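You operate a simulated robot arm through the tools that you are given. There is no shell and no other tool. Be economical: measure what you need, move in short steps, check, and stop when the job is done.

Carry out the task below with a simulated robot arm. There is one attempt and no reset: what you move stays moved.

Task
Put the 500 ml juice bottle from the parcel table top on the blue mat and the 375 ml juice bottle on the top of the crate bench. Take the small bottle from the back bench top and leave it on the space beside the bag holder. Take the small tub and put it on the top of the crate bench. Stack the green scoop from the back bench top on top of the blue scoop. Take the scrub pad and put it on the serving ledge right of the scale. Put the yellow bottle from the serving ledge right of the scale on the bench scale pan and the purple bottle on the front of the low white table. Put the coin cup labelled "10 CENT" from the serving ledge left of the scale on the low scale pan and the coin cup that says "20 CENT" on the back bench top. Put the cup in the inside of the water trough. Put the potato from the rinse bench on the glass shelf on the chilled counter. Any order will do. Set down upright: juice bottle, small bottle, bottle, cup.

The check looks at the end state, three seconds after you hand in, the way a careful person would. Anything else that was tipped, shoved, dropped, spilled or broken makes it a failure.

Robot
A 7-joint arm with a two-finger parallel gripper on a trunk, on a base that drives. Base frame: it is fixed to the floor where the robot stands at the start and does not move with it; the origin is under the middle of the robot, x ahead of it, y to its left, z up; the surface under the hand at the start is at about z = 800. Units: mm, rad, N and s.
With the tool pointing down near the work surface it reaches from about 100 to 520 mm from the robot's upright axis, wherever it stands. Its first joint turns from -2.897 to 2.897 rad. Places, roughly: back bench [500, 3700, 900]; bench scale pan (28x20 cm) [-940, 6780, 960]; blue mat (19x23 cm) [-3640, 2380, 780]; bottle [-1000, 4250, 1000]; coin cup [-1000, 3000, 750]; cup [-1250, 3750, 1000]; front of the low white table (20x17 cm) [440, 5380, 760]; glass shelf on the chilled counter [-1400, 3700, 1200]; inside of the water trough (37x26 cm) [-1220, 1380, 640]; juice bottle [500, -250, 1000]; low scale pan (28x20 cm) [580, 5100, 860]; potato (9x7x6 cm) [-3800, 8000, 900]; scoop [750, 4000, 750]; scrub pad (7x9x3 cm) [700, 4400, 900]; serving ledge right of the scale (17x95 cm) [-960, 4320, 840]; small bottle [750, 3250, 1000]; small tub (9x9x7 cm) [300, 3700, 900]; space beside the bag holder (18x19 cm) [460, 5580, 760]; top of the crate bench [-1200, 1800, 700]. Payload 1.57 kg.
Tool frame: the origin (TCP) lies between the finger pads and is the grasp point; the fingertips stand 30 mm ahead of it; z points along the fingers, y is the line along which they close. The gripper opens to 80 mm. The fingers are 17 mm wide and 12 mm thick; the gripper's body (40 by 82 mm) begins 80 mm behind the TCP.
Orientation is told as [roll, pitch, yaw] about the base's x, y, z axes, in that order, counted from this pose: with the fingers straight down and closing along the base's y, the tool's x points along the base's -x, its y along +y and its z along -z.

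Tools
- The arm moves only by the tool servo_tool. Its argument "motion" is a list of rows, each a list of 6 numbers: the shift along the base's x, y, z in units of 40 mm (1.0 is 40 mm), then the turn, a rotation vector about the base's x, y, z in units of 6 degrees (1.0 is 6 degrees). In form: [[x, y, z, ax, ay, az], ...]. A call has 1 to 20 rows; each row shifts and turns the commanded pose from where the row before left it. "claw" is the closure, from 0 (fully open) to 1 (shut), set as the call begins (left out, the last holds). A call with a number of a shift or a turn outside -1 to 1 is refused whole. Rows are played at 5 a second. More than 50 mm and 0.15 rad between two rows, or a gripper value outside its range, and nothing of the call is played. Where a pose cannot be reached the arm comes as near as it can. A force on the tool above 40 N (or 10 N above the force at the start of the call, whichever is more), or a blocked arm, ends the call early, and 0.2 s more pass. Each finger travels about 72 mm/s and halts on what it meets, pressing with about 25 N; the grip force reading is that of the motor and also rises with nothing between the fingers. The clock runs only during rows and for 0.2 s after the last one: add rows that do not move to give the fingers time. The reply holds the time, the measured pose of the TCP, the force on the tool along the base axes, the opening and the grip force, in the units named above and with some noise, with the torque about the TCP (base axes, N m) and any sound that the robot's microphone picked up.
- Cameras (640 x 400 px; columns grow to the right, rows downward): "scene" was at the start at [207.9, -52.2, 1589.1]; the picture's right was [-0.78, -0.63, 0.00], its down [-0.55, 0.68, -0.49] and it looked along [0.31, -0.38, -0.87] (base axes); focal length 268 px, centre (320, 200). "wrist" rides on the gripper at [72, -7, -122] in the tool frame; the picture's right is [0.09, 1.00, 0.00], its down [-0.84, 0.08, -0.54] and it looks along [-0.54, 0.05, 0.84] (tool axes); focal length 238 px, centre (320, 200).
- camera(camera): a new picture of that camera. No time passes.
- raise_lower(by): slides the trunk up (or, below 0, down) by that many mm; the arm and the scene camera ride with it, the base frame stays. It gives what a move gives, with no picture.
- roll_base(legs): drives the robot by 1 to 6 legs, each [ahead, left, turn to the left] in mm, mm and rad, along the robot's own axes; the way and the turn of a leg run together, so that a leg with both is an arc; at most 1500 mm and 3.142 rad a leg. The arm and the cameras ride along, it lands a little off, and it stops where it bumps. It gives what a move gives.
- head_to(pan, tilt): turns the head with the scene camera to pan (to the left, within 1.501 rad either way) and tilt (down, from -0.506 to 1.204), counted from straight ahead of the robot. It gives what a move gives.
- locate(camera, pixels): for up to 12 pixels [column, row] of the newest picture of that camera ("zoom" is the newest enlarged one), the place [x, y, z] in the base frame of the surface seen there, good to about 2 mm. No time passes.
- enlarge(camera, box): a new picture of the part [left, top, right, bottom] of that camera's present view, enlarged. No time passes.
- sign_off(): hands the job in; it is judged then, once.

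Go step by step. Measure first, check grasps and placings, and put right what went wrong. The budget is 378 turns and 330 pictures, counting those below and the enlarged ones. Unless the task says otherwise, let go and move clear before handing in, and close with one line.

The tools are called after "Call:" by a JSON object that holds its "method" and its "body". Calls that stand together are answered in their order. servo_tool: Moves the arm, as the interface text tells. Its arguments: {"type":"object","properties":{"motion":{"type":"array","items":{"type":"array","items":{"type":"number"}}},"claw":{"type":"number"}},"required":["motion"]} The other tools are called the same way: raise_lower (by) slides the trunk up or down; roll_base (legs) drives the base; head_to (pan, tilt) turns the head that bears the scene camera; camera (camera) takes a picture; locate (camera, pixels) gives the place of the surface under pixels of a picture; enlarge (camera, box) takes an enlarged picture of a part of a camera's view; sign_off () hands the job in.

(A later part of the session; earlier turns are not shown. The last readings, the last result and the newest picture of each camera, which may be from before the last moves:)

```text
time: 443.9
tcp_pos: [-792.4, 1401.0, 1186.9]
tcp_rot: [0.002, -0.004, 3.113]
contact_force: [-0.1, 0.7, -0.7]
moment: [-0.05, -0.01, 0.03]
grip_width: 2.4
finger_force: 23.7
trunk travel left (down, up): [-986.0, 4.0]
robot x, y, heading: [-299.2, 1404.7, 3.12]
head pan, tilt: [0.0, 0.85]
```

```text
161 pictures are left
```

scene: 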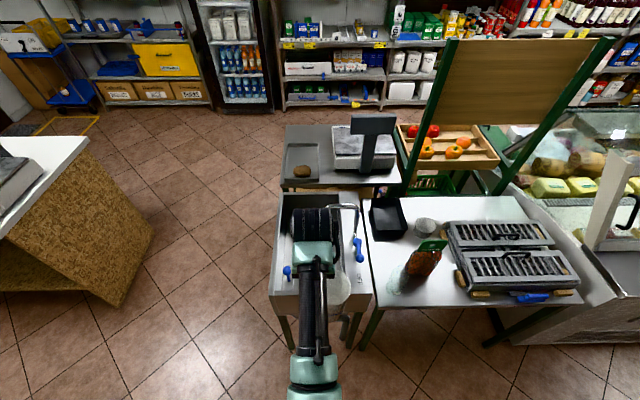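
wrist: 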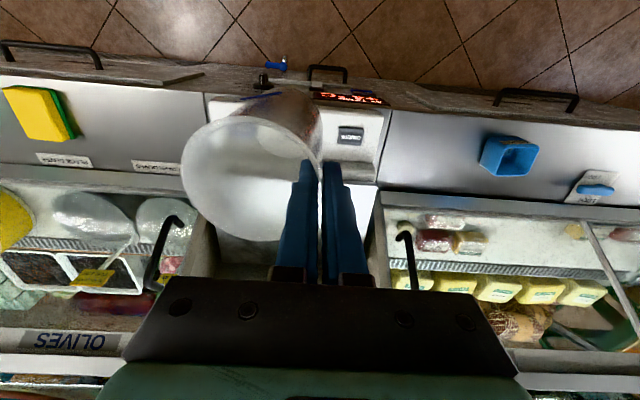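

Call:
{"method": "camera", "body": {"camera": "wrist"}}

Call:
{"method": "locate", "body": {"camera": "scene", "pixels": [[285, 215], [285, 260], [286, 195], [350, 200], [340, 208], [330, 208], [356, 240], [288, 271], [345, 280], [300, 250], [350, 255], [365, 230]]}}

```text
160 pictures are left
```

wrist: 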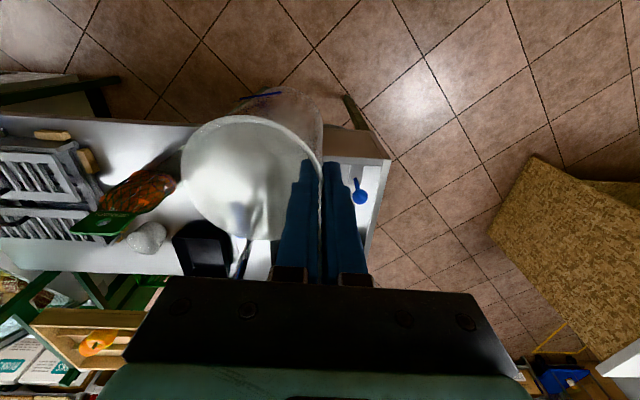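

```text
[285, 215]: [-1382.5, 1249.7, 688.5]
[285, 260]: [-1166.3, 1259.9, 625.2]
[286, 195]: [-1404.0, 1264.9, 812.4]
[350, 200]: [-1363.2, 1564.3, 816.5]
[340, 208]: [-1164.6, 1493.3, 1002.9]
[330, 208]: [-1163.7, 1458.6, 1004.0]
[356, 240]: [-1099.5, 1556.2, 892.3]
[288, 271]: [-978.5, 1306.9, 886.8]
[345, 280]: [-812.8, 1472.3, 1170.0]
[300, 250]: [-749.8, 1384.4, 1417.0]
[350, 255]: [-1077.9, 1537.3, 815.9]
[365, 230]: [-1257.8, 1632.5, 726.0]
```

Trough rim z≈813, floor ≈625; tap arch near (-1164,1430–1560,≤1003), drain lever at (-978,1307,~890). I'll lower the cup at about (-1250,1345), low-y side away from the tap.

Call:
{"method": "roll_base", "body": {"legs": [[455, 105, 0]]}}

Call:
{"method": "camera", "body": {"camera": "wrist"}}

Call:
{"method": "camera", "body": {"camera": "scene"}}

```text
time: 446.7
tcp_pos: [-1239.8, 1297.9, 1187.2]
tcp_rot: [0.003, -0.006, 3.117]
contact_force: [-0.4, -0.8, -1.3]
moment: [-0.04, -0.05, 0.06]
grip_width: 2.3
finger_force: 23.6
trunk travel left (down, up): [-986.0, 4.0]
robot x, y, heading: [-750.0, 1302.4, 3.125]
head pan, tilt: [0.0, 0.85]
```

```text
159 pictures are left
```

wrist: 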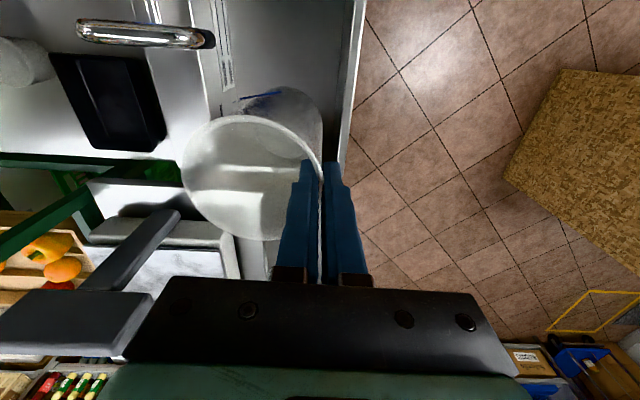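

```text
158 pictures are left
```

scene: 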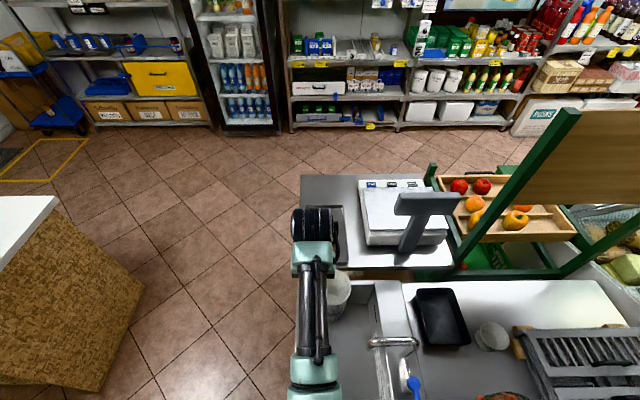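

Call:
{"method": "locate", "body": {"camera": "wrist", "pixels": [[352, 60], [345, 130], [330, 40], [215, 80], [230, 250], [260, 255], [210, 38], [280, 30], [120, 310], [255, 70]]}}

Call:
{"method": "head_to", "body": {"pan": -0.1, "tilt": 1.15}}

Call:
{"method": "camera", "body": {"camera": "scene"}}

```text
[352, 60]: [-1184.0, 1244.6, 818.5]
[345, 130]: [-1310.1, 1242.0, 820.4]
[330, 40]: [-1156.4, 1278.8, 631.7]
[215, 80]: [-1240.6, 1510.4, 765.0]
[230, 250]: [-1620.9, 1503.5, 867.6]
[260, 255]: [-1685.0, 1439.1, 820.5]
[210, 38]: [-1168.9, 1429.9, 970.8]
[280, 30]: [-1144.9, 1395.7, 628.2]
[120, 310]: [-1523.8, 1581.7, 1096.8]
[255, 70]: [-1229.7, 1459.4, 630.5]
```

```text
time: 447.5
tcp_pos: [-1239.4, 1298.2, 1186.9]
tcp_rot: [0.004, -0.004, 3.116]
contact_force: [0.7, 0.1, -0.5]
moment: [-0.03, -0.02, 0.02]
grip_width: 2.3
finger_force: 24.0
trunk travel left (down, up): [-986.0, 4.0]
robot x, y, heading: [-742.8, 1306.2, 3.126]
head pan, tilt: [-0.099, 1.15]
```

```text
157 pictures are left
```

scene: 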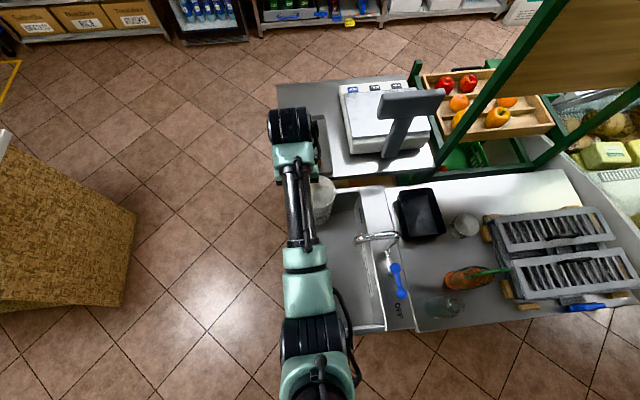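

Call:
{"method": "servo_tool", "body": {"motion": [[0, 0.3, -0.9, 0, 0, 0], [0, 0, -0.9, 0, 0, 0], [0, 0, -0.9, 0, 0, 0], [0, 0, -0.9, 0, 0, 0], [0, 0, -0.9, 0, 0, 0], [0, 0, 0, 0, 0, 0]]}}

Call:
{"method": "camera", "body": {"camera": "scene"}}

```text
time: 448.9
tcp_pos: [-1238.4, 1311.2, 1005.8]
tcp_rot: [0.004, -0.006, 3.118]
contact_force: [0.4, 0.4, -1.3]
moment: [-0.04, 0.02, 0.01]
grip_width: 2.6
finger_force: 24.0
trunk travel left (down, up): [-986.0, 4.0]
robot x, y, heading: [-746.2, 1305.9, 3.127]
head pan, tilt: [-0.099, 1.15]
```

```text
156 pictures are left
```

scene: 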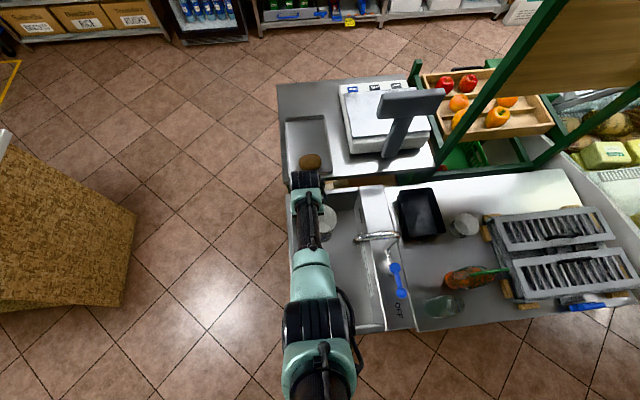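

Call:
{"method": "servo_tool", "body": {"motion": [[0, 0, -0.9, 0, 0, 0], [0, 0, -0.9, 0, 0, 0], [0, 0, -0.9, 0, 0, 0], [0, 0, 0, 0, 0, 0]]}}

Call:
{"method": "camera", "body": {"camera": "scene"}}

Call:
{"method": "locate", "body": {"camera": "scene", "pixels": [[310, 230], [312, 260], [315, 290], [320, 330], [325, 370]]}}

Call:
{"method": "camera", "body": {"camera": "wrist"}}

```text
time: 449.9
tcp_pos: [-1217.9, 1310.3, 943.8]
tcp_rot: [0.004, -0.003, 3.116]
contact_force: [0.1, -0.1, -0.8]
moment: [-0.04, -0.02, -0.02]
grip_width: 2.5
finger_force: 24.0
out of reach, approached as far as the arm can: row 2, 3
trunk travel left (down, up): [-986.0, 4.0]
robot x, y, heading: [-745.1, 1305.7, 3.126]
head pan, tilt: [-0.099, 1.15]
```

```text
155 pictures are left
```

scene: 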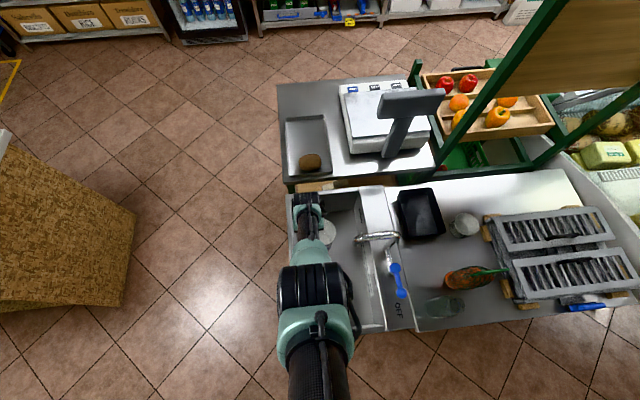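

```text
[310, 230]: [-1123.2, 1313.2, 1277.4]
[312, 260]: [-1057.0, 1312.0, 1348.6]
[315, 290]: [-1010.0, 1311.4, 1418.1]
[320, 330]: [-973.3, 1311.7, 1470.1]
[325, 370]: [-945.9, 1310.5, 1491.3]
```

```text
154 pictures are left
```

wrist: 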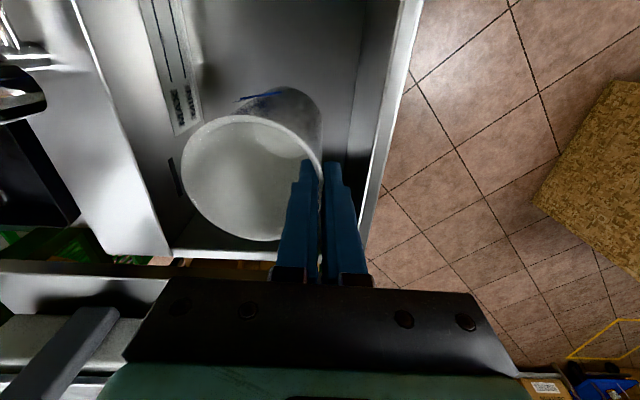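

Call:
{"method": "raise_lower", "body": {"by": -150}}

Call:
{"method": "camera", "body": {"camera": "wrist"}}

Call:
{"method": "camera", "body": {"camera": "scene"}}

```text
time: 451.6
tcp_pos: [-1217.1, 1310.0, 794.9]
tcp_rot: [0.003, -0.005, 3.115]
contact_force: [0.5, 0.4, -0.3]
moment: [-0.05, -0.02, 0.0]
grip_width: 2.4
finger_force: 24.0
trunk travel left (down, up): [-836.0, 154.0]
robot x, y, heading: [-747.2, 1301.3, 3.127]
head pan, tilt: [-0.099, 1.15]
```

```text
153 pictures are left
```

wrist: 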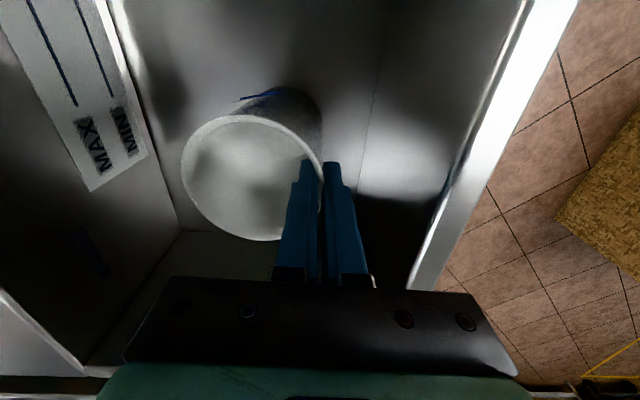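

```text
152 pictures are left
```

scene: 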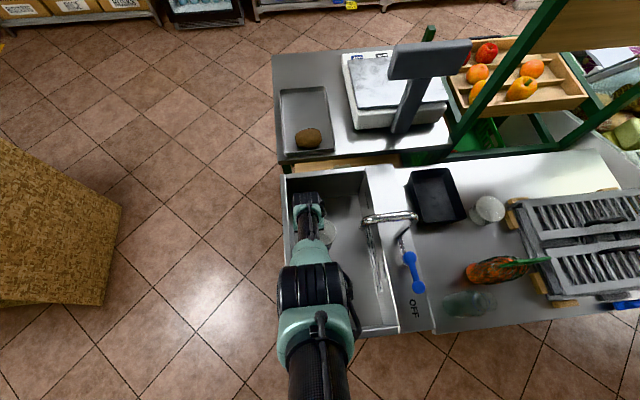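

Call:
{"method": "raise_lower", "body": {"by": -28}}

Call:
{"method": "raise_lower", "body": {"by": -5}}

Call:
{"method": "raise_lower", "body": {"by": -3}}

```text
time: 452.4
tcp_pos: [-1217.2, 1310.3, 767.0]
tcp_rot: [0.002, -0.005, 3.116]
contact_force: [1.3, 0.0, -0.3]
moment: [-0.04, -0.02, -0.01]
grip_width: 2.1
finger_force: 23.7
trunk travel left (down, up): [-808.0, 182.0]
robot x, y, heading: [-750.9, 1306.3, 3.123]
head pan, tilt: [-0.099, 1.15]
```

```text
time: 452.9
tcp_pos: [-1218.3, 1309.8, 761.2]
tcp_rot: [0.004, -0.004, 3.117]
contact_force: [1.2, -0.8, 2.4]
moment: [0.15, -0.08, -0.03]
grip_width: 2.1
finger_force: 23.9
trunk travel left (down, up): [-803.0, 187.0]
robot x, y, heading: [-744.9, 1304.0, 3.121]
head pan, tilt: [-0.099, 1.15]
```

```text
time: 453.4
tcp_pos: [-1219.8, 1308.7, 760.0]
tcp_rot: [0.004, -0.01, 3.116]
contact_force: [2.1, -6.6, 18.9]
moment: [0.52, -0.22, -0.13]
grip_width: 2.7
finger_force: 23.7
trunk travel left (down, up): [-800.0, 190.0]
robot x, y, heading: [-748.3, 1303.8, 3.122]
head pan, tilt: [-0.099, 1.15]
```

Call:
{"method": "raise_lower", "body": {"by": 1.5}}

Call:
{"method": "servo_tool", "body": {"motion": [[0, 0, 0, 0, 0, 0], [0, 0, 0, 0, 0, 0], [0, 0, 0, 0, 0, 0]], "claw": 0.6}}

Call:
{"method": "raise_lower", "body": {"by": 188}}

Call:
{"method": "camera", "body": {"camera": "wrist"}}

```text
time: 453.9
tcp_pos: [-1218.4, 1309.5, 759.7]
tcp_rot: [0.002, -0.007, 3.117]
contact_force: [-1.4, -3.1, 10.7]
moment: [0.4, 0.21, 0.07]
grip_width: 2.2
finger_force: 23.7
trunk travel left (down, up): [-802.0, 188.0]
robot x, y, heading: [-748.4, 1303.0, 3.125]
head pan, tilt: [-0.099, 1.15]
```

```text
time: 454.7
tcp_pos: [-1217.9, 1309.7, 760.0]
tcp_rot: [0.005, -0.003, 3.118]
contact_force: [0.0, -0.5, -0.5]
moment: [-0.01, 0.02, -0.01]
grip_width: 31.8
finger_force: 0.1
trunk travel left (down, up): [-802.0, 188.0]
robot x, y, heading: [-743.5, 1300.8, 3.125]
head pan, tilt: [-0.099, 1.15]
```

```text
time: 456.8
tcp_pos: [-1217.9, 1310.2, 947.2]
tcp_rot: [0.003, -0.004, 3.115]
contact_force: [0.5, 1.0, -1.0]
moment: [0.02, -0.02, 0.0]
grip_width: 32.1
finger_force: 0.1
trunk travel left (down, up): [-990.0, 0.0]
robot x, y, heading: [-748.1, 1304.0, 3.121]
head pan, tilt: [-0.099, 1.15]
```

```text
151 pictures are left
```

wrist: 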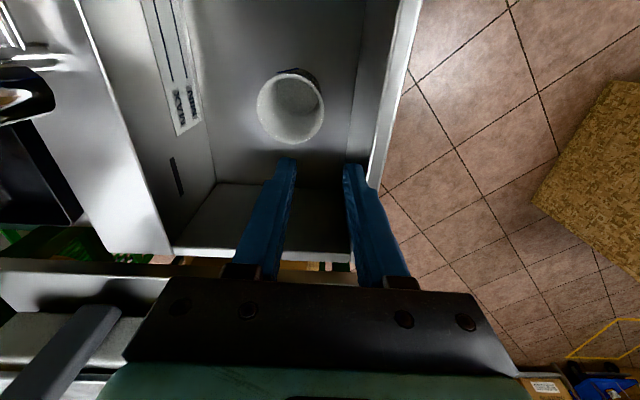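

Cup stands upright in the trough. Now the 500 ml bottle on the parcel table.

Call:
{"method": "servo_tool", "body": {"motion": [[0, 0, 1, 0, 0, 0], [0, 0, 1, 0, 0, 0], [0, 0, 1, 0, 0, 0], [0, 0, 1, 0, 0, 0], [0, 0, 1, 0, 0, 0], [0, 0, 1, 0, 0, 0]], "claw": 0}}

Call:
{"method": "roll_base", "body": {"legs": [[-450, 0, 0], [0, 0, 1.57], [1500, 0, 0], [500, 0, 0], [0, 0, 1.58]]}}

Call:
{"method": "head_to", "body": {"pan": 0, "tilt": 0.85}}

Call:
{"method": "camera", "body": {"camera": "scene"}}

```text
time: 458.2
tcp_pos: [-1217.3, 1308.3, 1189.0]
tcp_rot: [0.004, -0.003, 3.117]
contact_force: [-0.8, -0.5, -0.6]
moment: [-0.01, 0.03, -0.03]
grip_width: 79.9
finger_force: 0.1
trunk travel left (down, up): [-990.0, 0.0]
robot x, y, heading: [-749.4, 1300.9, 3.127]
head pan, tilt: [-0.099, 1.15]
```

```text
time: 478.0
tcp_pos: [94.7, -690.4, 1187.5]
tcp_rot: [0.004, -0.006, -0.046]
contact_force: [-0.5, 0.1, 0.1]
moment: [0.0, -0.01, 0.02]
grip_width: 79.6
finger_force: 0.0
trunk travel left (down, up): [-990.0, 0.0]
robot x, y, heading: [-377.3, -673.6, -0.038]
head pan, tilt: [-0.099, 1.15]
```

```text
time: 478.8
tcp_pos: [94.8, -688.4, 1187.2]
tcp_rot: [0.003, -0.003, -0.047]
contact_force: [0.0, -0.7, -0.9]
moment: [0.0, 0.03, -0.01]
grip_width: 80.0
finger_force: 0.0
trunk travel left (down, up): [-990.0, 0.0]
robot x, y, heading: [-374.2, -675.5, -0.039]
head pan, tilt: [0.0, 0.85]
```

```text
150 pictures are left
```

scene: 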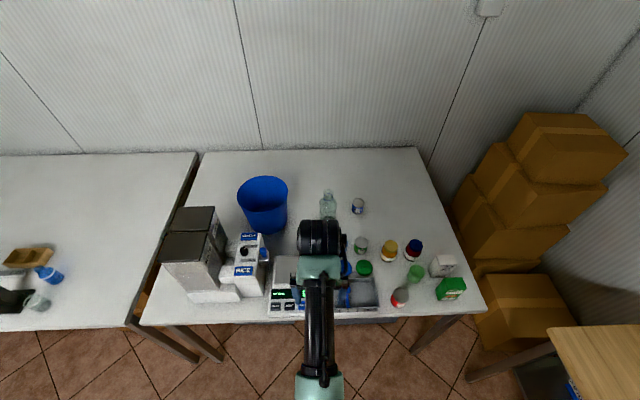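

Call:
{"method": "enlarge", "body": {"camera": "scene", "box": [290, 170, 390, 240]}}

Call:
{"method": "locate", "body": {"camera": "zoom", "pixels": [[245, 185], [215, 182], [277, 182], [245, 160], [245, 205], [220, 250], [272, 250], [245, 300], [265, 300], [440, 200]]}}

```text
5.71 times, centred on (340, 205) of scene
```

zoom: 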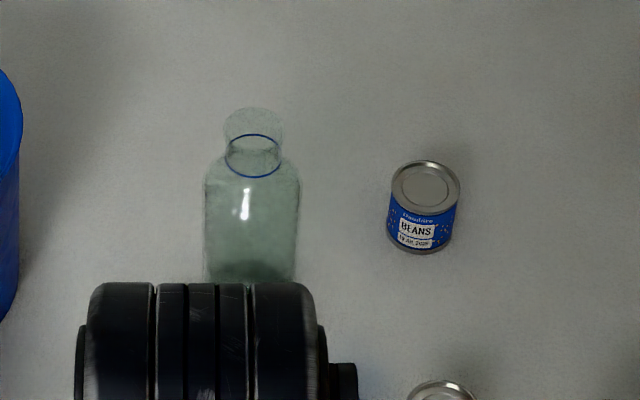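

```text
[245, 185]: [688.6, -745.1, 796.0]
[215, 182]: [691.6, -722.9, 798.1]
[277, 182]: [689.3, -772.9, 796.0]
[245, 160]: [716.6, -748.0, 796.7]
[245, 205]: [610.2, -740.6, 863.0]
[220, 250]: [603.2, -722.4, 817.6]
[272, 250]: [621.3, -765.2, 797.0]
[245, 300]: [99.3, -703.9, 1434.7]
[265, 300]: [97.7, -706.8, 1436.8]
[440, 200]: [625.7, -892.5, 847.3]
```

Call:
{"method": "locate", "body": {"camera": "zoom", "pixels": [[253, 177], [253, 176], [226, 153], [225, 155], [281, 153], [281, 156], [253, 134], [245, 176], [262, 175]]}}

Call:
{"method": "roll_base", "body": {"legs": [[200, -40, 0.035]]}}

Call:
{"method": "camera", "body": {"camera": "wrist"}}

```text
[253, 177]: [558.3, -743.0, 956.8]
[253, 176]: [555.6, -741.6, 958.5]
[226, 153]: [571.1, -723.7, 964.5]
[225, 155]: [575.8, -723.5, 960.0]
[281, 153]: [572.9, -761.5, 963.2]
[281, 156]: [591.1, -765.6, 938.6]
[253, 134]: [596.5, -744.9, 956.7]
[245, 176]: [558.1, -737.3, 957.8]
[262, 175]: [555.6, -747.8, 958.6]
```

```text
time: 480.4
tcp_pos: [294.8, -716.4, 1187.5]
tcp_rot: [0.004, -0.006, -0.009]
contact_force: [0.4, -0.7, -0.4]
moment: [-0.01, -0.02, -0.01]
grip_width: 80.0
finger_force: 0.0
trunk travel left (down, up): [-990.0, 0.0]
robot x, y, heading: [-174.9, -719.8, -0.001]
head pan, tilt: [0.0, 0.85]
```

```text
148 pictures are left
```

wrist: 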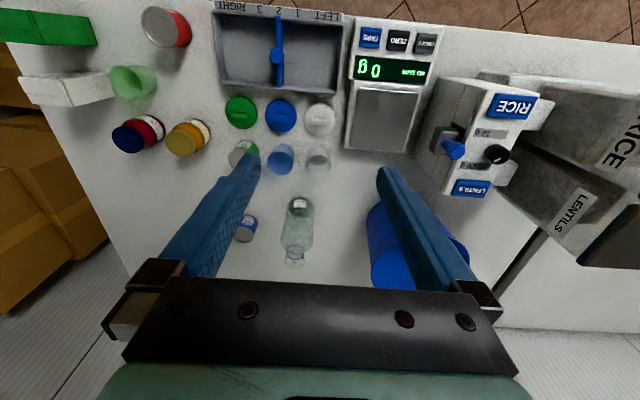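

Call:
{"method": "roll_base", "body": {"legs": [[205, -25, 0]]}}

Call:
{"method": "servo_tool", "body": {"motion": [[0.9, 0, 0, 0, 0, 0], [0.9, 0, 0, 0, 0, 0], [0, 0, 0, 0, 0, 0]]}}

Call:
{"method": "camera", "body": {"camera": "wrist"}}

Call:
{"method": "enlarge", "body": {"camera": "wrist", "box": [260, 60, 380, 220]}}

```text
time: 482.1
tcp_pos: [499.5, -740.0, 1188.4]
tcp_rot: [0.004, -0.006, -0.006]
contact_force: [0.0, 0.1, 0.1]
moment: [0.0, 0.02, -0.01]
grip_width: 80.0
finger_force: 0.3
trunk travel left (down, up): [-990.0, 0.0]
robot x, y, heading: [27.0, -743.5, 0.005]
head pan, tilt: [0.0, 0.85]
```

```text
time: 482.9
tcp_pos: [573.0, -739.4, 1189.9]
tcp_rot: [0.004, -0.006, -0.007]
contact_force: [1.0, 0.0, -0.3]
moment: [-0.01, 0.01, -0.01]
grip_width: 80.0
finger_force: 0.1
trunk travel left (down, up): [-990.0, 0.0]
robot x, y, heading: [28.2, -744.3, 0.005]
head pan, tilt: [0.0, 0.85]
```

```text
147 pictures are left
```

wrist: 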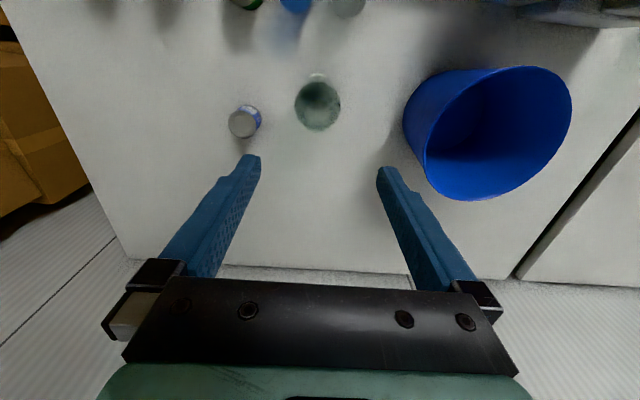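

```text
2.50 times, centred on (320, 140) of wrist
```

zoom: 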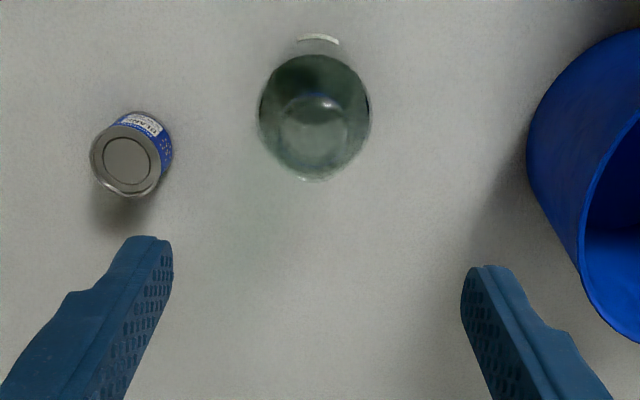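

Call:
{"method": "servo_tool", "body": {"motion": [[0.08, -0.1, 0, 0, 0, 0], [0, 0, 0, 0, 0, 0]]}}

Call:
{"method": "raise_lower", "body": {"by": -160}}

Call:
{"method": "camera", "body": {"camera": "wrist"}}

Call:
{"method": "enlarge", "body": {"camera": "wrist", "box": [250, 60, 390, 230]}}

```text
time: 483.5
tcp_pos: [574.6, -744.6, 1189.3]
tcp_rot: [0.002, -0.006, -0.007]
contact_force: [-0.1, -0.3, 0.2]
moment: [-0.01, 0.01, -0.03]
grip_width: 79.9
finger_force: 0.0
trunk travel left (down, up): [-990.0, 0.0]
robot x, y, heading: [27.4, -742.6, 0.005]
head pan, tilt: [0.0, 0.85]
```

```text
time: 485.3
tcp_pos: [575.1, -744.3, 1027.8]
tcp_rot: [0.004, -0.005, -0.007]
contact_force: [0.9, -0.7, -0.2]
moment: [0.01, 0.03, 0.0]
grip_width: 80.2
finger_force: 0.1
trunk travel left (down, up): [-830.0, 160.0]
robot x, y, heading: [30.4, -741.2, 0.005]
head pan, tilt: [0.0, 0.85]
```

```text
145 pictures are left
```

wrist: 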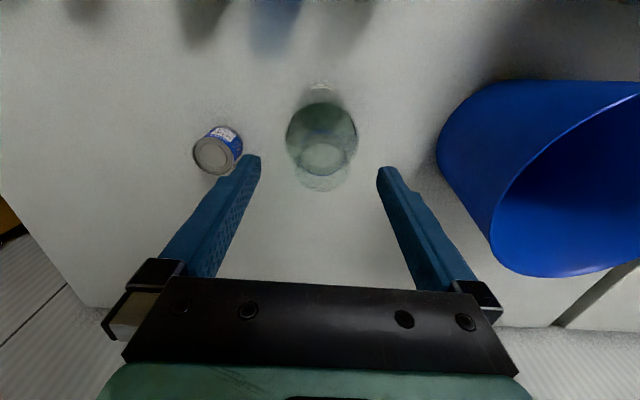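

```text
2.35 times, centred on (320, 145) of wrist
```

zoom: 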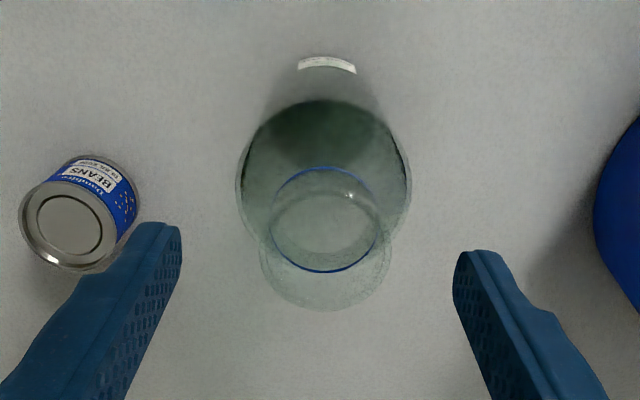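

Call:
{"method": "servo_tool", "body": {"motion": [[0.05, 0.05, 0, 0, 0, 0], [0, 0, 0, 0, 0, 0]]}}

Call:
{"method": "raise_lower", "body": {"by": -60}}

Call:
{"method": "camera", "body": {"camera": "wrist"}}

Call:
{"method": "raise_lower", "body": {"by": -41}}

Call:
{"method": "camera", "body": {"camera": "wrist"}}

```text
time: 485.9
tcp_pos: [577.5, -742.6, 1029.0]
tcp_rot: [0.003, -0.004, -0.008]
contact_force: [-0.2, 0.5, 0.2]
moment: [-0.01, 0.0, -0.02]
grip_width: 79.7
finger_force: 0.1
trunk travel left (down, up): [-830.0, 160.0]
robot x, y, heading: [28.4, -742.0, 0.005]
head pan, tilt: [0.0, 0.85]
```

```text
time: 486.9
tcp_pos: [577.4, -741.9, 968.7]
tcp_rot: [0.003, -0.006, -0.006]
contact_force: [0.0, 0.6, -0.2]
moment: [0.02, 0.06, -0.06]
grip_width: 80.0
finger_force: 0.1
trunk travel left (down, up): [-770.0, 220.0]
robot x, y, heading: [32.7, -740.3, 0.007]
head pan, tilt: [0.0, 0.85]
```

```text
143 pictures are left
```

wrist: 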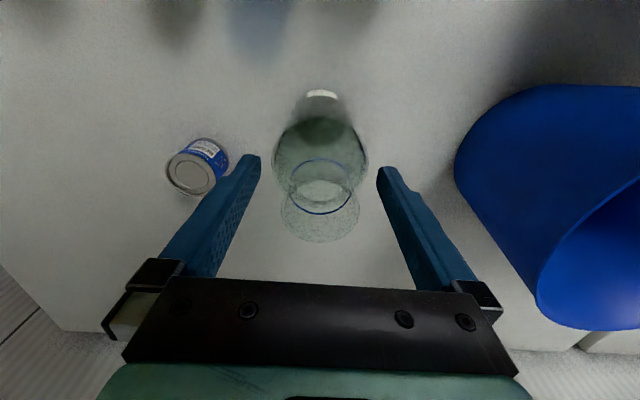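

```text
time: 487.8
tcp_pos: [577.5, -743.7, 926.9]
tcp_rot: [0.003, -0.006, -0.007]
contact_force: [0.6, 0.4, 0.8]
moment: [-0.02, 0.02, -0.04]
grip_width: 79.4
finger_force: 0.1
trunk travel left (down, up): [-729.0, 261.0]
robot x, y, heading: [27.5, -742.2, -0.001]
head pan, tilt: [0.0, 0.85]
```

```text
142 pictures are left
```

wrist: 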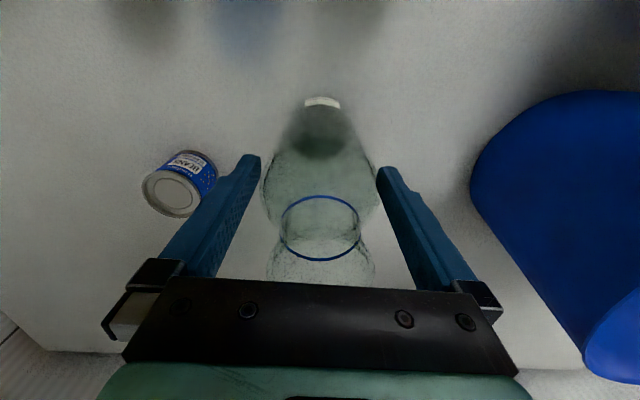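

Call:
{"method": "servo_tool", "body": {"motion": [[0, 0, 0, 0, 0, 0], [0, 0, 0, 0, 0, 0], [0, 0, 0, 0, 0, 0], [0, 0, 0, 0, 0, 0]], "claw": 1}}

Call:
{"method": "raise_lower", "body": {"by": 255}}

Call:
{"method": "camera", "body": {"camera": "wrist"}}

```text
time: 488.8
tcp_pos: [577.0, -742.2, 927.8]
tcp_rot: [0.004, -0.005, -0.007]
contact_force: [0.3, 0.3, 1.2]
moment: [-0.06, 0.02, 0.0]
grip_width: 71.0
finger_force: 25.5
trunk travel left (down, up): [-729.0, 261.0]
robot x, y, heading: [34.2, -743.1, 0.001]
head pan, tilt: [0.0, 0.85]
```

```text
time: 491.4
tcp_pos: [577.7, -741.8, 1182.1]
tcp_rot: [0.003, -0.005, -0.007]
contact_force: [-0.4, -0.2, -3.5]
moment: [0.0, -0.01, 0.01]
grip_width: 71.1
finger_force: 24.9
trunk travel left (down, up): [-984.0, 6.0]
robot x, y, heading: [29.7, -746.3, 0.004]
head pan, tilt: [0.0, 0.85]
```

```text
141 pictures are left
```

wrist: 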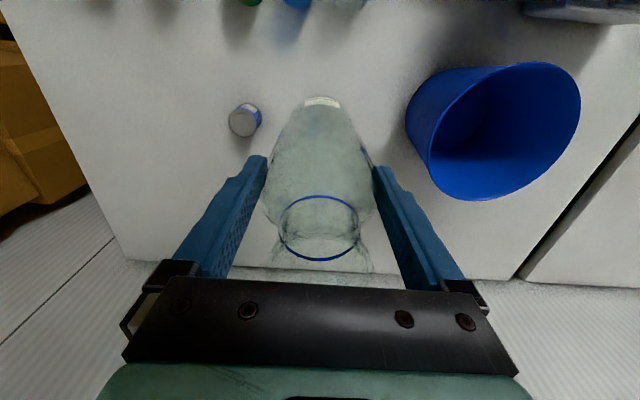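

500 ml bottle held. Back off and turn to look for the route to the blue mat at (-3640,2380).

Call:
{"method": "roll_base", "body": {"legs": [[-350, 0, 0]]}}

Call:
{"method": "servo_tool", "body": {"motion": [[-1, 0, 0, 0, 0, 0], [-1, 0, 0, 0, 0, 0], [-1, 0, 0, 0, 0, 0]]}}

Call:
{"method": "roll_base", "body": {"legs": [[0, 0, 1.57], [0, 0, 1.2]]}}

Call:
{"method": "head_to", "body": {"pan": 0, "tilt": 0.35}}

Call:
{"method": "camera", "body": {"camera": "scene"}}

Call:
{"method": "head_to", "body": {"pan": 0.9, "tilt": 0.35}}

Call:
{"method": "camera", "body": {"camera": "scene"}}

```text
time: 493.6
tcp_pos: [228.3, -745.3, 1182.1]
tcp_rot: [0.004, -0.002, -0.01]
contact_force: [-0.1, -0.1, -2.5]
moment: [0.01, 0.02, 0.06]
grip_width: 71.3
finger_force: 24.9
trunk travel left (down, up): [-984.0, 6.0]
robot x, y, heading: [-320.3, -744.1, 0.001]
head pan, tilt: [0.0, 0.85]
```

```text
time: 494.4
tcp_pos: [105.5, -743.1, 1184.1]
tcp_rot: [0.003, -0.005, -0.008]
contact_force: [-0.1, 0.0, -2.8]
moment: [0.02, -0.01, 0.01]
grip_width: 71.2
finger_force: 24.7
trunk travel left (down, up): [-984.0, 6.0]
robot x, y, heading: [-322.8, -742.3, 0.002]
head pan, tilt: [0.0, 0.85]
```

```text
time: 501.7
tcp_pos: [-723.8, -600.5, 1183.6]
tcp_rot: [0.003, -0.005, 2.791]
contact_force: [-0.2, -0.2, -2.2]
moment: [0.0, 0.01, 0.0]
grip_width: 71.1
finger_force: 25.6
trunk travel left (down, up): [-984.0, 6.0]
robot x, y, heading: [-321.7, -742.5, 2.797]
head pan, tilt: [0.0, 0.85]
```

```text
time: 502.7
tcp_pos: [-722.1, -601.5, 1182.7]
tcp_rot: [0.004, -0.005, 2.791]
contact_force: [0.5, 0.1, -2.7]
moment: [0.01, -0.01, 0.02]
grip_width: 71.2
finger_force: 25.0
trunk travel left (down, up): [-984.0, 6.0]
robot x, y, heading: [-319.9, -742.3, 2.798]
head pan, tilt: [0.0, 0.351]
```

```text
140 pictures are left
```

scene: 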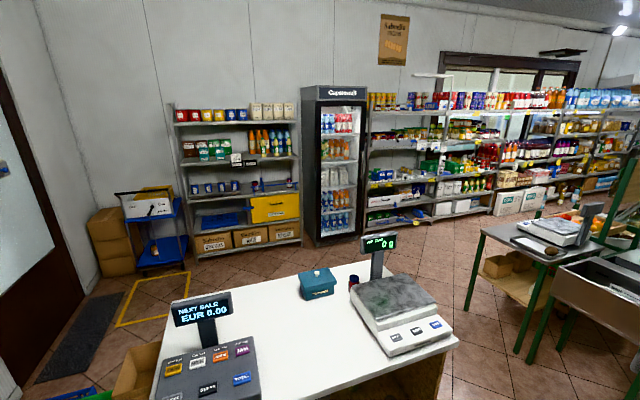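

```text
time: 503.9
tcp_pos: [-722.9, -600.1, 1183.3]
tcp_rot: [0.004, -0.005, 2.792]
contact_force: [-0.3, -0.2, -3.0]
moment: [-0.01, -0.01, -0.03]
grip_width: 71.5
finger_force: 25.4
trunk travel left (down, up): [-984.0, 6.0]
robot x, y, heading: [-316.4, -741.1, 2.8]
head pan, tilt: [0.901, 0.351]
```

```text
139 pictures are left
```

scene: 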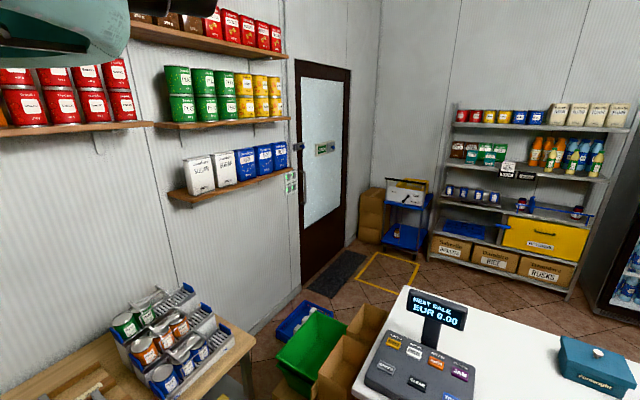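

Call:
{"method": "head_to", "body": {"pan": -0.2, "tilt": 0.3}}

Call:
{"method": "enlarge", "body": {"camera": "scene", "box": [100, 50, 420, 300]}}

Call:
{"method": "enlarge", "body": {"camera": "scene", "box": [240, 80, 440, 240]}}

Call:
{"method": "locate", "body": {"camera": "zoom", "pixels": [[100, 200], [200, 200], [300, 200], [400, 200], [300, 300], [400, 300], [500, 300]]}}

```text
time: 505.2
tcp_pos: [-723.0, -601.4, 1183.3]
tcp_rot: [0.005, -0.003, 2.79]
contact_force: [0.4, -0.7, -3.4]
moment: [-0.01, 0.0, 0.0]
grip_width: 71.2
finger_force: 25.1
trunk travel left (down, up): [-984.0, 6.0]
robot x, y, heading: [-322.9, -739.5, 2.8]
head pan, tilt: [-0.201, 0.3]
```

```text
1.60 times, centred on (260, 175) of scene
```

zoom: 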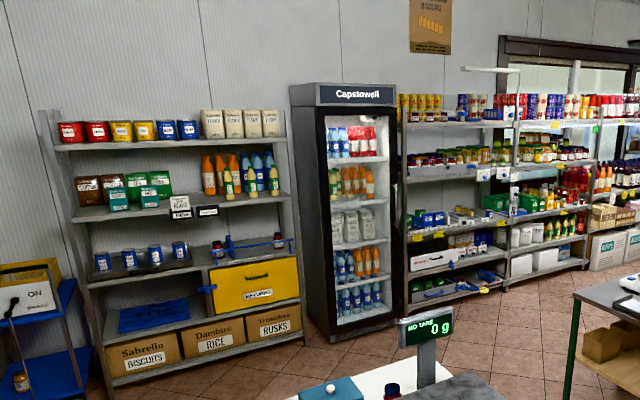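

```text
2.50 times, centred on (340, 160) of scene
```

zoom: 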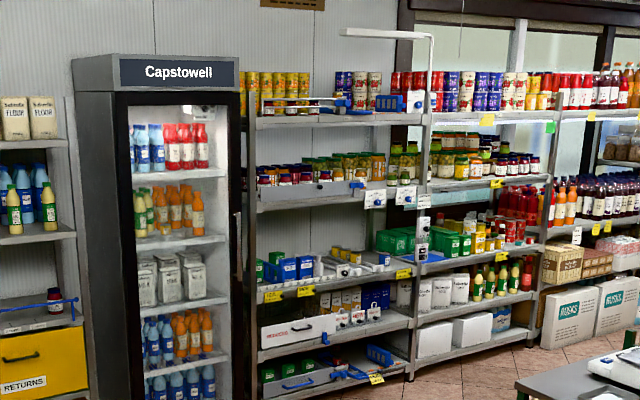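

```text
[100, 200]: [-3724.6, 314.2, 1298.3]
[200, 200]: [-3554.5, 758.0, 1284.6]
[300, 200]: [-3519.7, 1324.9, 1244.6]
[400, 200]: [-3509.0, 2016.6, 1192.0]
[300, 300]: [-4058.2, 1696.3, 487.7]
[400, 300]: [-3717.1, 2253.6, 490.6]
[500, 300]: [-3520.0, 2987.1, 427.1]
```

Call:
{"method": "roll_base", "body": {"legs": [[0, 0, -1.22], [1500, 0, 0], [100, 0, 0], [0, 0, 1.56]]}}

Call:
{"method": "head_to", "body": {"pan": 0.0, "tilt": 0.5}}

Call:
{"method": "camera", "body": {"camera": "scene"}}

Call:
{"method": "locate", "body": {"camera": "scene", "pixels": [[100, 250], [130, 300], [50, 350], [320, 250], [320, 200], [450, 300], [400, 250], [420, 250], [380, 150]]}}

```text
time: 520.3
tcp_pos: [-765.2, 883.0, 1183.1]
tcp_rot: [0.002, -0.004, 3.134]
contact_force: [0.4, -0.2, -3.6]
moment: [0.0, 0.0, -0.01]
grip_width: 71.4
finger_force: 24.6
trunk travel left (down, up): [-984.0, 6.0]
robot x, y, heading: [-337.9, 881.1, -3.144]
head pan, tilt: [-0.201, 0.3]
```

```text
time: 521.1
tcp_pos: [-765.5, 882.9, 1183.4]
tcp_rot: [0.003, -0.003, 3.134]
contact_force: [-0.9, -0.1, -2.4]
moment: [0.0, -0.02, 0.03]
grip_width: 71.4
finger_force: 24.5
trunk travel left (down, up): [-984.0, 6.0]
robot x, y, heading: [-338.6, 881.1, -3.139]
head pan, tilt: [0.0, 0.499]
```

```text
136 pictures are left
```

scene: 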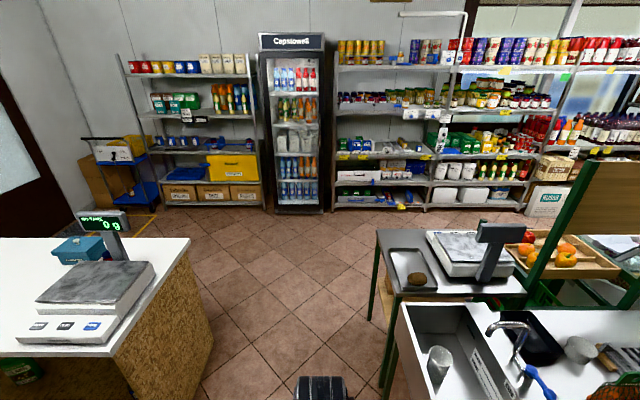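

```text
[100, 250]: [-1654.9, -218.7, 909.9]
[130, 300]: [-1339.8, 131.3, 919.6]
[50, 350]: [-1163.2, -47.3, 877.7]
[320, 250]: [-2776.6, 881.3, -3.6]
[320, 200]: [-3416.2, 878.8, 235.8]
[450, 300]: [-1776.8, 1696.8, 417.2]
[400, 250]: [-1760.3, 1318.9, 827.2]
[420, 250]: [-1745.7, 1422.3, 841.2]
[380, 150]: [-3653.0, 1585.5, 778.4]
```

Call:
{"method": "roll_base", "body": {"legs": [[0, 80, 0], [1500, 0, 0], [800, 0, 0], [0, -1500, 0]]}}

Call:
{"method": "head_to", "body": {"pan": 0.0, "tilt": 0.55}}

Call:
{"method": "camera", "body": {"camera": "scene"}}

```text
time: 540.1
tcp_pos: [-3056.2, 2321.1, 1182.3]
tcp_rot: [0.002, -0.004, 3.107]
contact_force: [0.1, 0.6, -2.7]
moment: [0.0, 0.01, 0.01]
grip_width: 71.0
finger_force: 25.0
trunk travel left (down, up): [-984.0, 6.0]
robot x, y, heading: [-2627.4, 2307.5, 3.116]
head pan, tilt: [0.0, 0.499]
```

```text
time: 540.8
tcp_pos: [-3055.5, 2320.4, 1182.5]
tcp_rot: [0.003, -0.003, 3.108]
contact_force: [0.3, -1.0, -3.3]
moment: [-0.02, 0.01, 0.0]
grip_width: 71.0
finger_force: 24.6
trunk travel left (down, up): [-984.0, 6.0]
robot x, y, heading: [-2629.6, 2307.1, 3.117]
head pan, tilt: [0.0, 0.55]
```

```text
135 pictures are left
```

scene: 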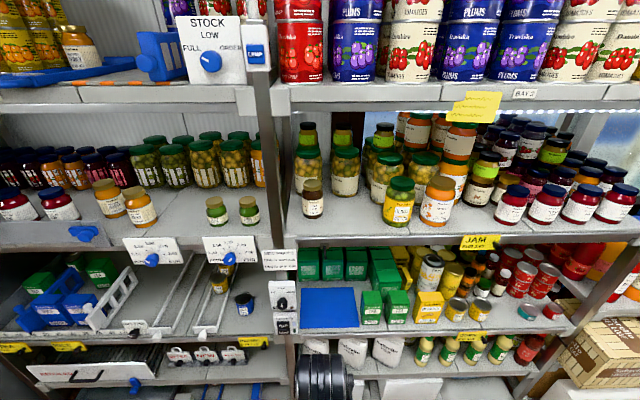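

Call:
{"method": "enlarge", "body": {"camera": "scene", "box": [240, 220, 440, 345]}}

Call:
{"method": "locate", "body": {"camera": "scene", "pixels": [[305, 292], [353, 290], [302, 325], [358, 325], [330, 310], [340, 244], [340, 236], [290, 290], [370, 320], [385, 305], [365, 265], [340, 340]]}}

```text
3.20 times, centred on (340, 282) of scene
```

zoom: 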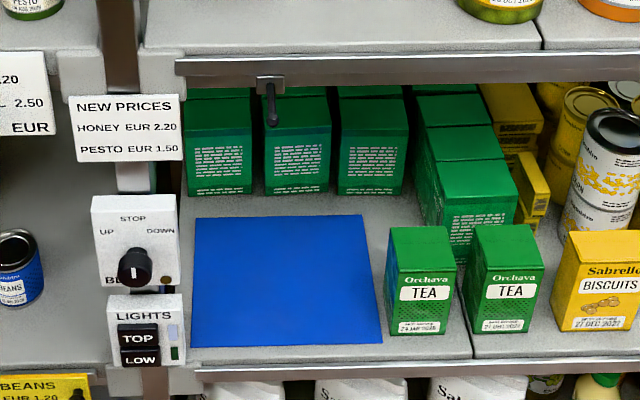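

```text
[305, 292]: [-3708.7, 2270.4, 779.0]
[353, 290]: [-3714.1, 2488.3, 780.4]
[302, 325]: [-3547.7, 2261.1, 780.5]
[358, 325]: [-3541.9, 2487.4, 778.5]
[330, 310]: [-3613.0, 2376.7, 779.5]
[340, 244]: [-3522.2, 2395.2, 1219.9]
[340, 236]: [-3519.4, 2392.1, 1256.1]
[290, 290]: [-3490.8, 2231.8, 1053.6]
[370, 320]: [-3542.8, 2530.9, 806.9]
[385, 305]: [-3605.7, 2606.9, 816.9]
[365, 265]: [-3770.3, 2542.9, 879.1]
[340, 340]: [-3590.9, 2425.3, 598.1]
```

Mat spans x −3730…−3540, y 2262…2490 at z 780; upper shelf underside ≈1210 with a black lever near y≈2340. I'll extend the arm (flat forearm), lower, and measure my wrist height before sliding in.

Call:
{"method": "servo_tool", "body": {"motion": [[-1, 0, 0, 0, 0, 0], [-1, 0, 0, 0, 0, 0], [-1, 0, 0, 0, 0, 0], [-1, 0, 0, 0, 0, 0], [0, 0, 0, 0, 0, 0]]}}

Call:
{"method": "raise_lower", "body": {"by": -258}}

Call:
{"method": "head_to", "body": {"pan": 0.0, "tilt": 0.65}}

Call:
{"method": "camera", "body": {"camera": "scene"}}

```text
time: 542.0
tcp_pos: [-3214.8, 2320.4, 1184.5]
tcp_rot: [0.005, -0.006, 3.106]
contact_force: [0.7, -0.1, -3.1]
moment: [0.0, 0.01, -0.01]
grip_width: 71.1
finger_force: 24.7
trunk travel left (down, up): [-984.0, 6.0]
robot x, y, heading: [-2627.0, 2307.8, 3.12]
head pan, tilt: [0.0, 0.55]
```

```text
time: 544.6
tcp_pos: [-3215.2, 2320.9, 927.2]
tcp_rot: [0.005, -0.003, 3.106]
contact_force: [0.2, -0.4, -2.2]
moment: [-0.01, -0.04, 0.0]
grip_width: 71.0
finger_force: 26.0
trunk travel left (down, up): [-726.0, 264.0]
robot x, y, heading: [-2629.2, 2309.8, 3.116]
head pan, tilt: [0.0, 0.55]
```

```text
time: 545.3
tcp_pos: [-3216.1, 2319.9, 926.5]
tcp_rot: [0.003, -0.004, 3.106]
contact_force: [-1.0, -0.2, -3.0]
moment: [0.03, -0.01, -0.01]
grip_width: 71.2
finger_force: 25.1
trunk travel left (down, up): [-726.0, 264.0]
robot x, y, heading: [-2627.6, 2314.4, 3.113]
head pan, tilt: [0.0, 0.649]
```

```text
133 pictures are left
```

scene: 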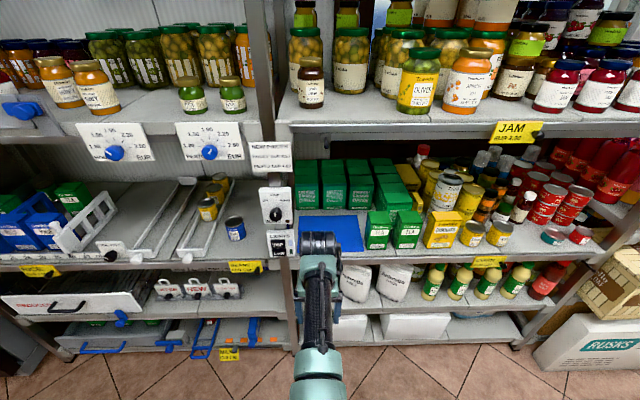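

Call:
{"method": "locate", "body": {"camera": "scene", "pixels": [[320, 240], [320, 255], [318, 270], [316, 300], [315, 340], [318, 365], [330, 132], [330, 122], [345, 262], [310, 150], [370, 235], [300, 240]]}}

Call:
{"method": "enlarge", "body": {"camera": "scene", "box": [260, 110, 420, 280]}}

```text
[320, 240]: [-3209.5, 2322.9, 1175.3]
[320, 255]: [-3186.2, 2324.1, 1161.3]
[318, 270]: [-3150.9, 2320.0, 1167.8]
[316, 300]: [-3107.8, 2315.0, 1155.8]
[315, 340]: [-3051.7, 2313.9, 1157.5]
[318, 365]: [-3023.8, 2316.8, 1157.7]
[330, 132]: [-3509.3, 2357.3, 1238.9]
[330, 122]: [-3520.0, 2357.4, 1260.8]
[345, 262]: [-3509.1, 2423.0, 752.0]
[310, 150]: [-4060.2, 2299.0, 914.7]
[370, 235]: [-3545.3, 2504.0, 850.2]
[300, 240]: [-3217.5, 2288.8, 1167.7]
```

```text
2.35 times, centred on (340, 195) of scene
```

zoom: 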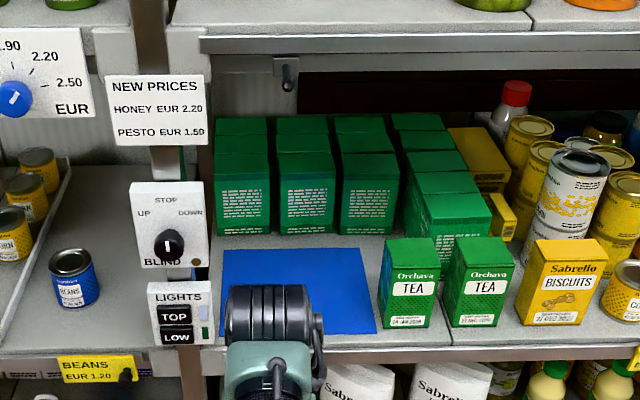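

Call:
{"method": "locate", "body": {"camera": "zoom", "pixels": [[286, 78], [286, 65], [250, 64], [400, 62], [400, 90], [400, 110], [260, 90], [400, 48], [300, 150]]}}

```text
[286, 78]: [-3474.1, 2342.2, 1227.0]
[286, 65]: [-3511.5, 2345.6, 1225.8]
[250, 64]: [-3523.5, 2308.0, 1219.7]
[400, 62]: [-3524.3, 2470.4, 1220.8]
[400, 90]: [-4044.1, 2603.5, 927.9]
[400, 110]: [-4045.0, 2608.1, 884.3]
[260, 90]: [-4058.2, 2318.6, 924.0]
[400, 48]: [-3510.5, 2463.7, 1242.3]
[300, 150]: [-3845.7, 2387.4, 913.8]
```

Wrist top is TCP+249 (≈1175), rail bottom ≈1215 – it fits. Slide in to (-3590,2425).

Call:
{"method": "roll_base", "body": {"legs": [[0, -95, 0], [280, 0, 0]]}}

Call:
{"method": "camera", "body": {"camera": "scene"}}

Call:
{"method": "camera", "body": {"camera": "wrist"}}

```text
time: 548.0
tcp_pos: [-3491.4, 2426.5, 927.3]
tcp_rot: [0.005, -0.005, 3.103]
contact_force: [-0.2, -1.3, -3.5]
moment: [-0.03, 0.0, -0.01]
grip_width: 71.1
finger_force: 25.3
trunk travel left (down, up): [-726.0, 264.0]
robot x, y, heading: [-2905.2, 2413.8, 3.118]
head pan, tilt: [0.0, 0.649]
```

```text
131 pictures are left
```

scene: 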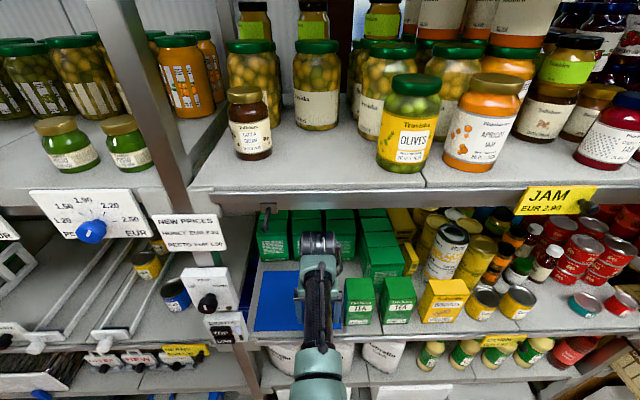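

```text
130 pictures are left
```

wrist: 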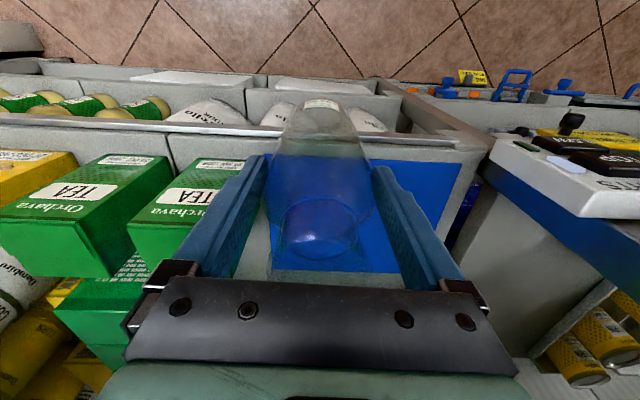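

Call:
{"method": "roll_base", "body": {"legs": [[0, 14, 0], [105, 0, 0]]}}

Call:
{"method": "camera", "body": {"camera": "wrist"}}

Call:
{"method": "camera", "body": {"camera": "scene"}}

```text
time: 549.5
tcp_pos: [-3598.6, 2414.0, 927.1]
tcp_rot: [0.004, -0.004, 3.105]
contact_force: [0.2, -0.4, -3.2]
moment: [0.01, -0.02, 0.01]
grip_width: 70.9
finger_force: 25.1
trunk travel left (down, up): [-726.0, 264.0]
robot x, y, heading: [-3008.5, 2405.3, 3.117]
head pan, tilt: [0.0, 0.649]
```

```text
129 pictures are left
```

wrist: 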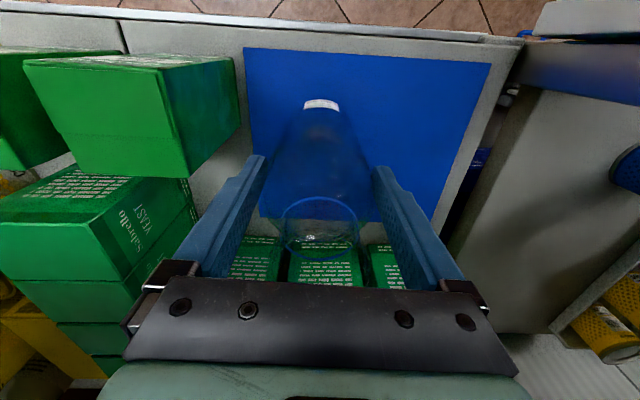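

```text
128 pictures are left
```

scene: 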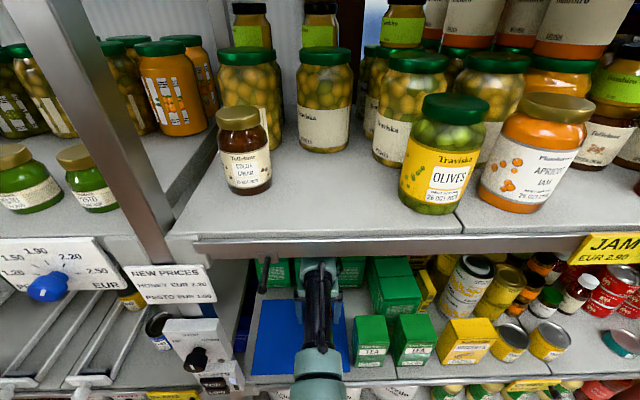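

Call:
{"method": "raise_lower", "body": {"by": -13}}

Call:
{"method": "raise_lower", "body": {"by": -3}}

Call:
{"method": "raise_lower", "body": {"by": -2}}

```text
time: 550.1
tcp_pos: [-3599.0, 2415.4, 913.7]
tcp_rot: [0.003, -0.005, 3.105]
contact_force: [-0.9, -0.3, -3.5]
moment: [-0.01, -0.02, -0.02]
grip_width: 71.0
finger_force: 25.7
trunk travel left (down, up): [-713.0, 277.0]
robot x, y, heading: [-3011.8, 2408.0, 3.112]
head pan, tilt: [0.0, 0.649]
```

```text
time: 550.6
tcp_pos: [-3597.7, 2415.5, 912.9]
tcp_rot: [0.003, -0.008, 3.105]
contact_force: [3.3, -1.0, 11.4]
moment: [0.29, -0.52, -0.08]
grip_width: 71.2
finger_force: 24.9
trunk travel left (down, up): [-710.0, 280.0]
robot x, y, heading: [-3010.1, 2404.7, 3.115]
head pan, tilt: [0.0, 0.649]
```

```text
time: 551.2
tcp_pos: [-3598.0, 2414.8, 911.5]
tcp_rot: [0.003, -0.011, 3.105]
contact_force: [0.4, -0.7, 15.5]
moment: [0.37, 0.16, -0.05]
grip_width: 71.3
finger_force: 24.7
trunk travel left (down, up): [-708.0, 282.0]
robot x, y, heading: [-3010.9, 2401.8, 3.11]
head pan, tilt: [0.0, 0.649]
```

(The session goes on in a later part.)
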